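You operate a simulated robot arm through the tools that you are given. There is no shell and no other tool. Be economical: measure what you need, move in short steps, check, and stop when the job is done.

You run a simulated robot arm. Do the job below in one go: nothing can be reset, and whatever is moved stays where it is left.

## Task
Take the job card that says "N2" from the top of the crate table and leave it in the green tote.

The check looks at the end state, three seconds after you hand in, the way a careful person would. Anything else that was tipped, shoved, dropped, spilled or broken makes it a failure.

## Robot
A 7-joint arm with a two-finger parallel gripper, fixed in place. Base frame: the origin is at the foot of the arm, x ahead of it, y to its left, z up; the work surface is at about z = 0. Lengths are in m, angles in degrees, forces in N, time in s.
With the tool pointing down near the work surface it reaches from about 0.24 to 0.62 m from the base axis. Its first joint turns from -66.0 to 66.0 degrees. Payload 2.6 kg.
The tool frame sits at the grasp point between the pads (the TCP): z along the fingers, y along the line on which they close. The tips reach 0.03 m beyond it. The gripper opens to 0.094 m. The fingers are 0.028 m wide and 0.01 m thick; the gripper's body (0.05 by 0.096 m) begins 0.055 m behind the TCP.
Orientation is that of the tool frame in the base frame, as a unit quaternion [w, x, y, z]. With the fingers straight down and closing along the base's y, the tool's x points along the base's -x, its y along +y and its z along -z.

## Interface
- The arm moves only by the tool servo_tool. Its argument "increments" is a list of rows, each a list of 3 entries, a list of its own where there are three numbers: the turn, a rotation vector about the base's x, y, z in degrees, then the shift along the base's x, y, z in m, then the finger opening in m, from 0 to 0.094. In form: [[[ax, ay, az], [tx, ty, tz], fingers], ...]. A call has 1 to 10 rows; each row is the pose to reach, as a shift and turn from the pose commanded when the call began. Each row takes 0.2 s and may step no farther than 0.05 m and 8.6 degrees from the row before; otherwise, or with a gripper value out of range, the whole call is refused. A pose out of reach is approached as far as the arm can. The call stops where the force on the tool passes 40 N (or 10 N more than at its start, if that is more) or the arm is blocked; 0.2 s more then pass. The fingers move at their own pace (about 0.072 m/s each) and stop on an object; they squeeze with about 26 N. The grip force told is the motor's: it shows also when the fingers shut on nothing. Time passes only in rows, and 0.2 s behind the last, so rows that repeat a pose let the fingers close. The reply holds the time, the measured pose of the TCP, the force on the tool along the base axes, the opening and the grip force, in the units named above and with some noise.
- Cameras (640 x 400 px; columns grow to the right, rows downward): "scene" is fixed at [0.0426, 0.4464, 0.5547]; the picture's right is [-0.64, -0.77, 0.00], its down [-0.51, 0.43, -0.74] and it looks along [0.57, -0.48, -0.67] (base axes); focal length 299 px, centre (320, 200). "wrist" rides on the gripper at [-0.037, 0, -0.058] in the tool frame; the picture's right is [0.00, -1.00, 0.00], its down [0.97, 0.00, -0.24] and it looks along [0.24, 0.00, 0.97] (tool axes); focal length 218 px, centre (320, 200). There is no depth. A picture from a camera that has moved, and an enlarged one, comes with that camera's place and axes in the base frame and with its lens.
- get_image(camera): a new picture of that camera. The clock stands still meanwhile.
- inspect(camera, box): a new picture of the part [left, top, right, bottom] of that camera's present view, enlarged. The clock stands still meanwhile.
- hand_in(): hands the job in; it is judged then, once.

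Go step by step. Nothing tells you positions but the pictures and the camera data: compare them with the known pose of the tool, close in by small moves and look again before you grip or let go. The budget is 90 turns and 36 pictures, counting those below and the enlarged ones. Unless the task says otherwise, let go and move clear before handing in, and close with one line.

The tools are called after "Call:" as name(argument=value, ...) on one line, values as JSON. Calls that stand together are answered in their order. servo_tool: Moves the arm, as the interface text tells. Its arguments: {"type":"object","properties":{"increments":{"type":"array","items":{"type":"array"}}},"required":["increments"]} The other tools are called the same way: get_image (camera) takes a picture; inspect (camera, box) takes an enlarged picture of a part of a camera's view; hand_in () hands the job in.

At the start:

```text
time: 0.0
ee_pos: [0.3853, -0.2042, 0.2538]
tcp_rot: [0.0, 0.0, 1.0, -0.001]
wrist_force: [-0.1, 0.4, 0.4]
finger_gap: 0.094
finger_force: 0.0
```

scene: 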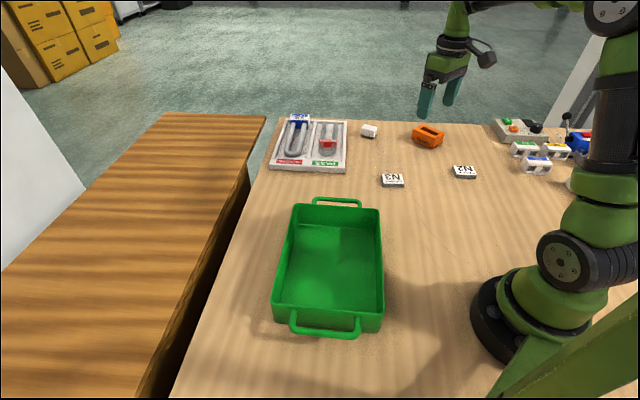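
wrist: 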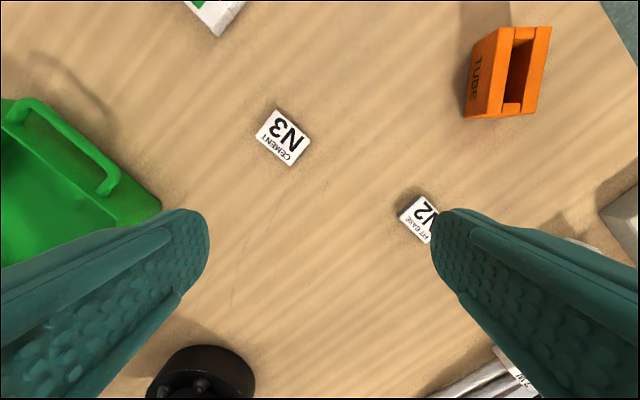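

I see the N2 card at about (0.325, -0.35) and the green tote centred at about (0.335, 0.17). I'll move above the card, staying high, and look again.

Call:
servo_tool(increments=[[[0, 0, 0], [-0.02, -0.04, 0], 0.094], [[0, 0, 0], [-0.04, -0.08, 0], 0.094], [[0, 0, 0], [-0.055, -0.12, -0.01], 0.094], [[0, 0, 0], [-0.06, -0.148, -0.03], 0.094], [[0, 0, 0], [-0.06, -0.148, -0.06], 0.094], [[0, 0, 0], [-0.06, -0.148, -0.06], 0.094]])

Call:
get_image(camera="wrist")

Call:
inspect(camera="scene", box=[360, 100, 600, 250])

```text
time: 1.4
ee_pos: [0.3243, -0.352, 0.1933]
tcp_rot: [0.0, -0.001, 1.0, 0.001]
wrist_force: [-0.5, 0.4, -0.4]
finger_gap: 0.0942
finger_force: 0.0
```

```text
33 pictures are left
camera wrist: at [0.3602, -0.3524, 0.2508], right [0.0, -1.0, 0.0], down [-0.97, 0.0, 0.24], along [-0.24, 0.0, -0.97], focal length 218 px, centre (320, 200)
```

wrist: 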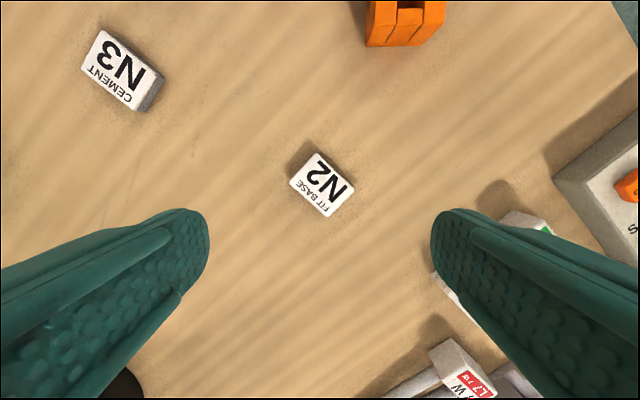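

```text
2.67 times, centred on (480, 175) of scene
camera zoom: at [0.0426, 0.4464, 0.5547], right [-0.64, -0.77, 0.0], down [-0.51, 0.43, -0.74], along [0.57, -0.48, -0.67], focal length 798 px, centre (-107, 267)
```

zoom: 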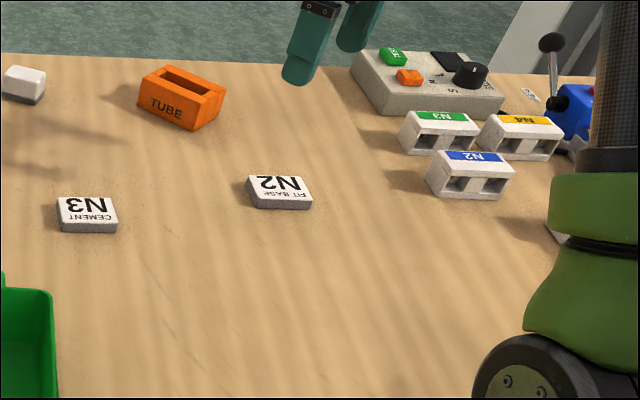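

The N2 card is a low block of about 55 x 43 mm, centred near (0.318, -0.355), with its long axis about 45° between +x and +y. I'll turn the tool -45° to close along that axis, come down partway and look.

Call:
servo_tool(increments=[[[0, 0, -7.5], [-0.003, -0.001, 0], 0.094], [[0, 0, -15], [-0.006, -0.003, 0], 0.094], [[0, 0, -22.5], [-0.006, -0.003, -0.015], 0.094], [[0, 0, -30], [-0.006, -0.003, -0.035], 0.094], [[0, 0, -37.5], [-0.006, -0.003, -0.055], 0.094], [[0, 0, -45], [-0.006, -0.003, -0.075], 0.094], [[0, 0, -45], [-0.006, -0.003, -0.085], 0.094], [[0, 0, -45], [-0.006, -0.003, -0.085], 0.094]])

Call:
get_image(camera="wrist")

```text
time: 3.2
ee_pos: [0.3199, -0.3539, 0.1083]
tcp_rot: [0.0, 0.382, 0.924, 0.0]
wrist_force: [0.6, 0.4, -0.7]
finger_gap: 0.0938
finger_force: 0.0
```

```text
31 pictures are left
camera wrist: at [0.3447, -0.382, 0.1657], right [-0.71, -0.71, 0.0], down [-0.69, 0.69, 0.24], along [-0.17, 0.17, -0.97], focal length 218 px, centre (320, 200)
```

wrist: 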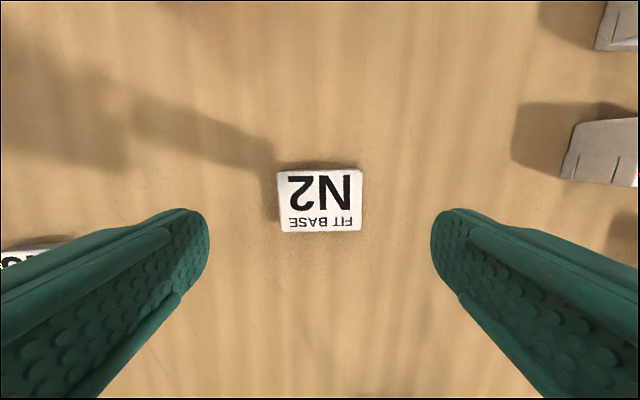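

The card is centred between the fingers and square to them. I'll descend to a tip height of about 5 mm and check before closing.

Call:
servo_tool(increments=[[[0, 0, 0], [-0.001, -0.001, -0.02], 0.094], [[0, 0, 0], [-0.001, -0.001, -0.04], 0.094], [[0, 0, 0], [-0.001, -0.001, -0.058], 0.094], [[0, 0, 0], [-0.001, -0.001, -0.067], 0.094], [[0, 0, 0], [-0.001, -0.001, -0.072], 0.094], [[0, 0, 0], [-0.001, -0.001, -0.072], 0.094]])

Call:
get_image(camera="wrist")

Call:
inspect(camera="scene", box=[400, 120, 528, 200])

```text
time: 4.6
ee_pos: [0.3187, -0.3555, 0.0353]
tcp_rot: [0.0, 0.383, 0.924, 0.0]
wrist_force: [-0.4, -0.1, 0.3]
finger_gap: 0.0938
finger_force: 0.1
```

```text
30 pictures are left
camera wrist: at [0.3434, -0.3833, 0.0943], right [-0.71, -0.71, 0.0], down [-0.69, 0.69, 0.24], along [-0.17, 0.17, -0.97], focal length 218 px, centre (320, 200)
```

wrist: 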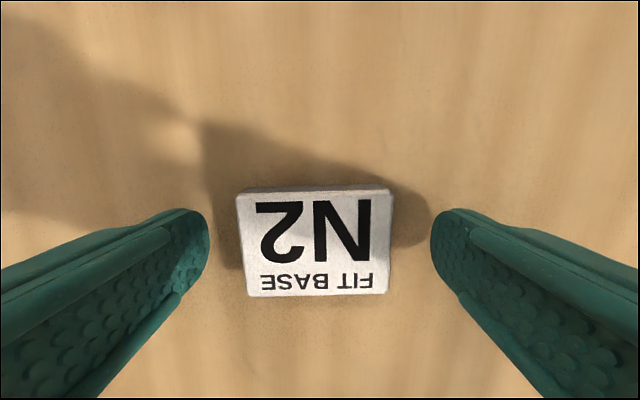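

```text
5.00 times, centred on (464, 160) of scene
camera zoom: at [0.0426, 0.4464, 0.5547], right [-0.64, -0.77, 0.0], down [-0.51, 0.43, -0.74], along [0.57, -0.48, -0.67], focal length 1497 px, centre (-400, 400)
```

zoom: 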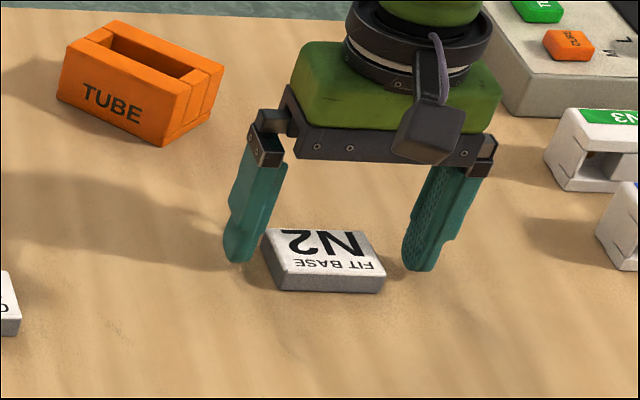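

The fingers straddle the card with clearance on both sides, so I'll close now.

Call:
servo_tool(increments=[[[0, 0, 0], [0, 0, 0], 0.07], [[0, 0, 0], [0, 0, 0], 0.05], [[0, 0, 0], [0, 0, 0], 0.03], [[0, 0, 0], [0, 0, 0], 0.03], [[0, 0, 0], [0, 0, 0], 0.03]])

Call:
get_image(camera="wrist")

```text
time: 5.8
ee_pos: [0.3178, -0.3555, 0.036]
tcp_rot: [0.0, 0.382, 0.924, 0.0]
wrist_force: [-0.1, 0.3, 0.4]
finger_gap: 0.0588
finger_force: 26.2
```

```text
28 pictures are left
camera wrist: at [0.3434, -0.3833, 0.0945], right [-0.71, -0.71, 0.0], down [-0.69, 0.69, 0.24], along [-0.17, 0.17, -0.97], focal length 218 px, centre (320, 200)
```

wrist: 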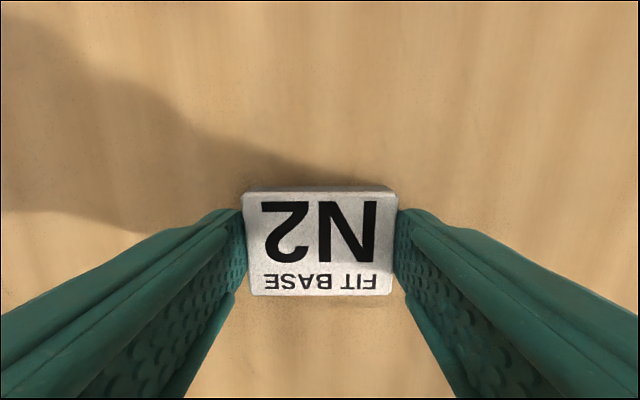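

The card is held at a gap of 0.059 m. I'll lift straight up.

Call:
servo_tool(increments=[[[0, 0, 0], [0, 0, 0.01], 0.03], [[0, 0, 0], [0, 0, 0.03], 0.03], [[0, 0, 0], [0, 0, 0.06], 0.03], [[0, 0, 0], [0, 0, 0.09], 0.03], [[0, 0, 0], [0, 0, 0.12], 0.03], [[0, 0, 0], [0, 0, 0.15], 0.03], [[0, 0, 0], [0, 0, 0.18], 0.03], [[0, 0, 0], [0, 0, 0.18], 0.03]])

Call:
get_image(camera="scene")

```text
time: 7.6
ee_pos: [0.317, -0.3562, 0.2171]
tcp_rot: [-0.001, 0.383, 0.924, 0.001]
wrist_force: [0.2, 0.1, -0.2]
finger_gap: 0.0588
finger_force: 25.9
```

```text
27 pictures are left
```

scene: 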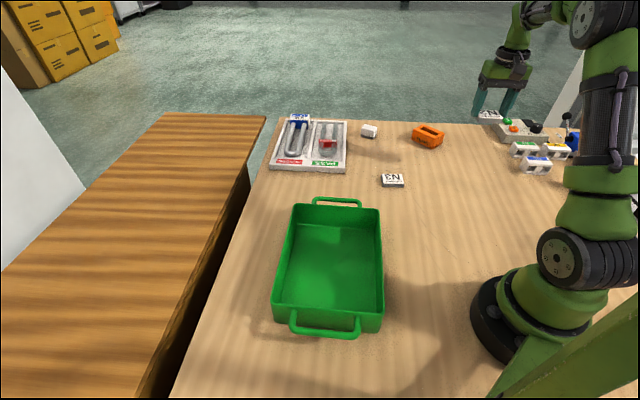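

The card is lifted and nothing else moved. The tote's rim is about 0.08 m high, its centre is near (0.318, 0.18), and its long axis runs about 135°. I'll swing over in an arc, turning the tool +90° so it closes along the long axis.

Call:
servo_tool(increments=[[[0, 0, 7.5], [0.012, 0.038, 0], 0.03], [[0, 0, 15], [0.024, 0.076, 0], 0.03], [[0, 0, 22.5], [0.036, 0.114, 0], 0.03], [[0, 0, 30], [0.048, 0.152, 0], 0.03], [[0, 0, 37.5], [0.06, 0.19, 0], 0.03], [[0, 0, 45], [0.07, 0.228, 0], 0.03], [[0, 0, 52.5], [0.08, 0.266, 0], 0.03], [[0, 0, 52.5], [0.08, 0.266, 0], 0.03]])

Call:
servo_tool(increments=[[[0, 0, 5], [-0.01, 0.038, 0], 0.03], [[0, 0, 10], [-0.02, 0.076, 0], 0.03], [[0, 0, 16], [-0.032, 0.114, 0], 0.03], [[0, 0, 22], [-0.045, 0.152, 0], 0.03], [[0, 0, 28], [-0.057, 0.19, 0], 0.03], [[0, 0, 33], [-0.068, 0.228, 0], 0.03], [[0, 0, 37.5], [-0.079, 0.266, 0], 0.03], [[0, 0, 37.5], [-0.079, 0.271, 0], 0.03], [[0, 0, 37.5], [-0.079, 0.271, 0], 0.03]])

Call:
get_image(camera="scene")

Call:
get_image(camera="wrist")

```text
time: 9.4
ee_pos: [0.3992, -0.0898, 0.2174]
tcp_rot: [0.0, -0.067, 0.998, -0.001]
wrist_force: [0.5, -0.5, 0.5]
finger_gap: 0.0589
finger_force: 26.0
```

```text
time: 11.4
ee_pos: [0.3189, 0.1804, 0.2166]
tcp_rot: [-0.001, -0.383, 0.924, 0.0]
wrist_force: [0.7, -0.5, -0.4]
finger_gap: 0.0587
finger_force: 26.1
```

```text
26 pictures are left
```

scene: 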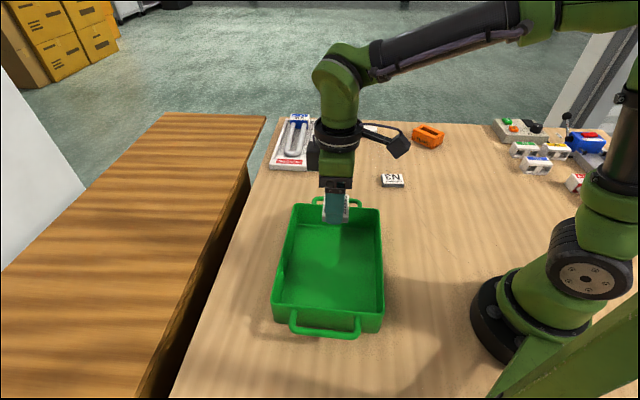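

```text
25 pictures are left
camera wrist: at [0.3434, 0.2059, 0.2748], right [0.71, -0.71, 0.0], down [-0.69, -0.69, 0.24], along [-0.17, -0.17, -0.97], focal length 218 px, centre (320, 200)
```

wrist: 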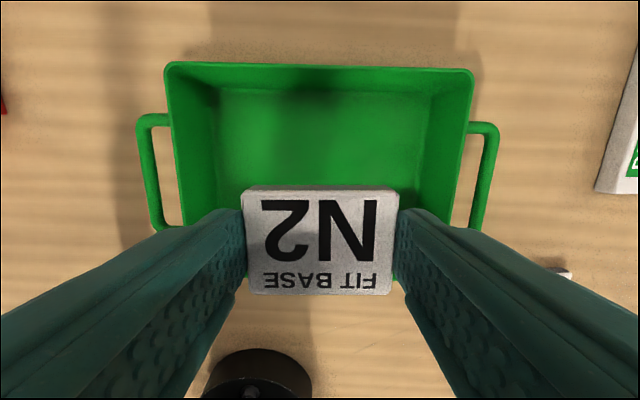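

The card is centred over the tote by both views. I'll lower it to just above the tote floor, stopping on any contact.

Call:
servo_tool(increments=[[[0, 0, 0], [0, 0, -0.03], 0.03], [[0, 0, 0], [0, 0, -0.06], 0.03], [[0, 0, 0], [0, 0, -0.09], 0.03], [[0, 0, 0], [0, 0, -0.12], 0.03], [[0, 0, 0], [0, 0, -0.14], 0.03], [[0, 0, 0], [0, 0, -0.155], 0.03], [[0, 0, 0], [0, 0, -0.164], 0.03], [[0, 0, 0], [0, 0, -0.17], 0.03], [[0, 0, 0], [0, 0, -0.17], 0.03]])

Call:
get_image(camera="wrist")

Call:
inspect(camera="scene", box=[240, 180, 432, 340])

```text
time: 13.4
ee_pos: [0.318, 0.1809, 0.0457]
tcp_rot: [0.0, -0.383, 0.924, 0.0]
wrist_force: [0.8, 0.7, -0.5]
finger_gap: 0.0587
finger_force: 26.2
```

```text
24 pictures are left
camera wrist: at [0.344, 0.2055, 0.1043], right [0.71, -0.71, 0.0], down [-0.69, -0.69, 0.24], along [-0.17, -0.17, -0.97], focal length 218 px, centre (320, 200)
```

wrist: 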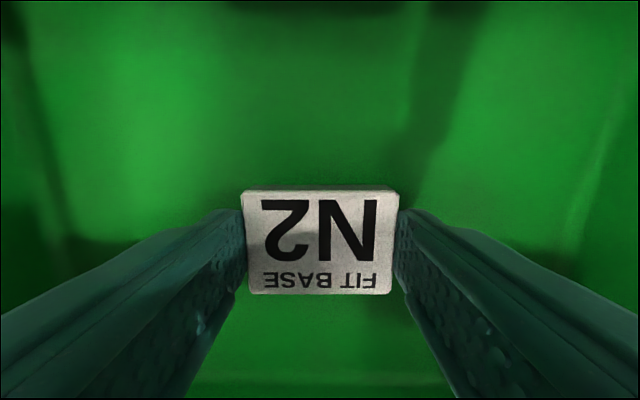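

```text
2.50 times, centred on (336, 260) of scene
camera zoom: at [0.0426, 0.4464, 0.5547], right [-0.64, -0.77, 0.0], down [-0.51, 0.43, -0.74], along [0.57, -0.48, -0.67], focal length 749 px, centre (280, 50)
```

zoom: 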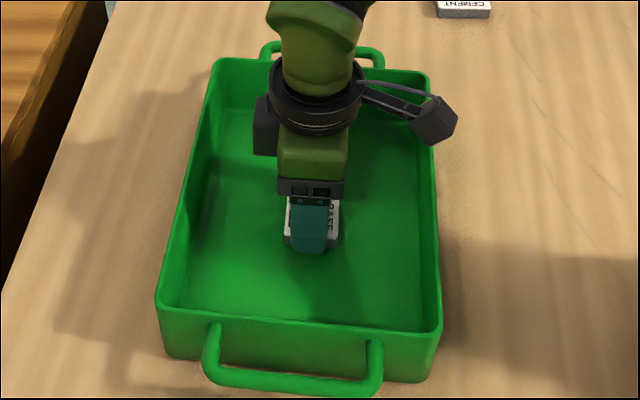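

The card is a few millimetres above the floor with no contact force. I'll lower slightly, then open gently.

Call:
servo_tool(increments=[[[0, 0, 0], [0, 0, -0.002], 0.03], [[0, 0, 0], [0, 0, -0.004], 0.03], [[0, 0, 0], [0, 0, -0.004], 0.03]])

Call:
servo_tool(increments=[[[0, 0, 0], [0, 0, 0], 0.065], [[0, 0, 0], [0, 0, 0], 0.075], [[0, 0, 0], [0, 0, 0], 0.08], [[0, 0, 0], [0, 0, 0.01], 0.08], [[0, 0, 0], [0, 0, 0.04], 0.08], [[0, 0, 0], [0, 0, 0.08], 0.08], [[0, 0, 0], [0, 0, 0.12], 0.08], [[0, 0, 0], [0, 0, 0.17], 0.08], [[0, 0, 0], [0, 0, 0.2], 0.08]])

Call:
get_image(camera="wrist")

Call:
get_image(camera="scene")

```text
time: 14.2
ee_pos: [0.3197, 0.1811, 0.0424]
tcp_rot: [0.001, -0.382, 0.924, 0.0]
wrist_force: [0.4, 1.1, -0.2]
finger_gap: 0.0589
finger_force: 26.8
```

```text
time: 16.2
ee_pos: [0.3184, 0.1811, 0.2438]
tcp_rot: [0.0, -0.383, 0.924, 0.0]
wrist_force: [-0.1, -0.7, -0.2]
finger_gap: 0.08
finger_force: 0.0
```

```text
22 pictures are left
camera wrist: at [0.3435, 0.2067, 0.3013], right [0.71, -0.71, 0.0], down [-0.69, -0.69, 0.24], along [-0.17, -0.17, -0.97], focal length 218 px, centre (320, 200)
```

wrist: 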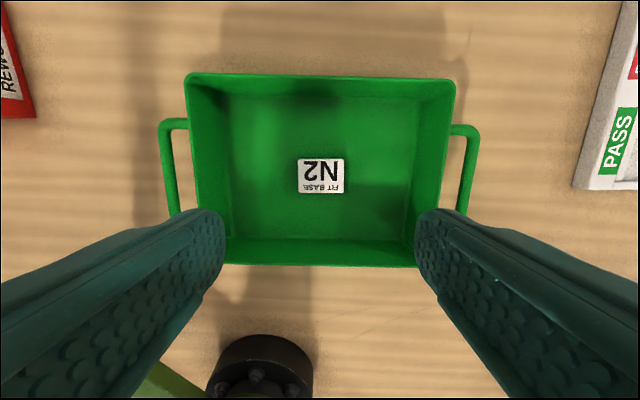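

```text
21 pictures are left
```

scene: 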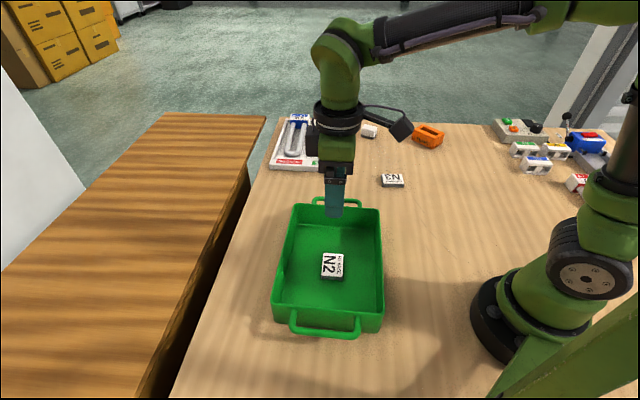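

The N2 card lies flat in the middle of the green tote, the gripper is clear above it, and nothing else has moved. I'll hand in.

Call:
hand_in()

```text
The job is handed in.
```

The N2 job card is lying flat in the green tote, with the gripper clear above it and nothing else disturbed in the last pictures.
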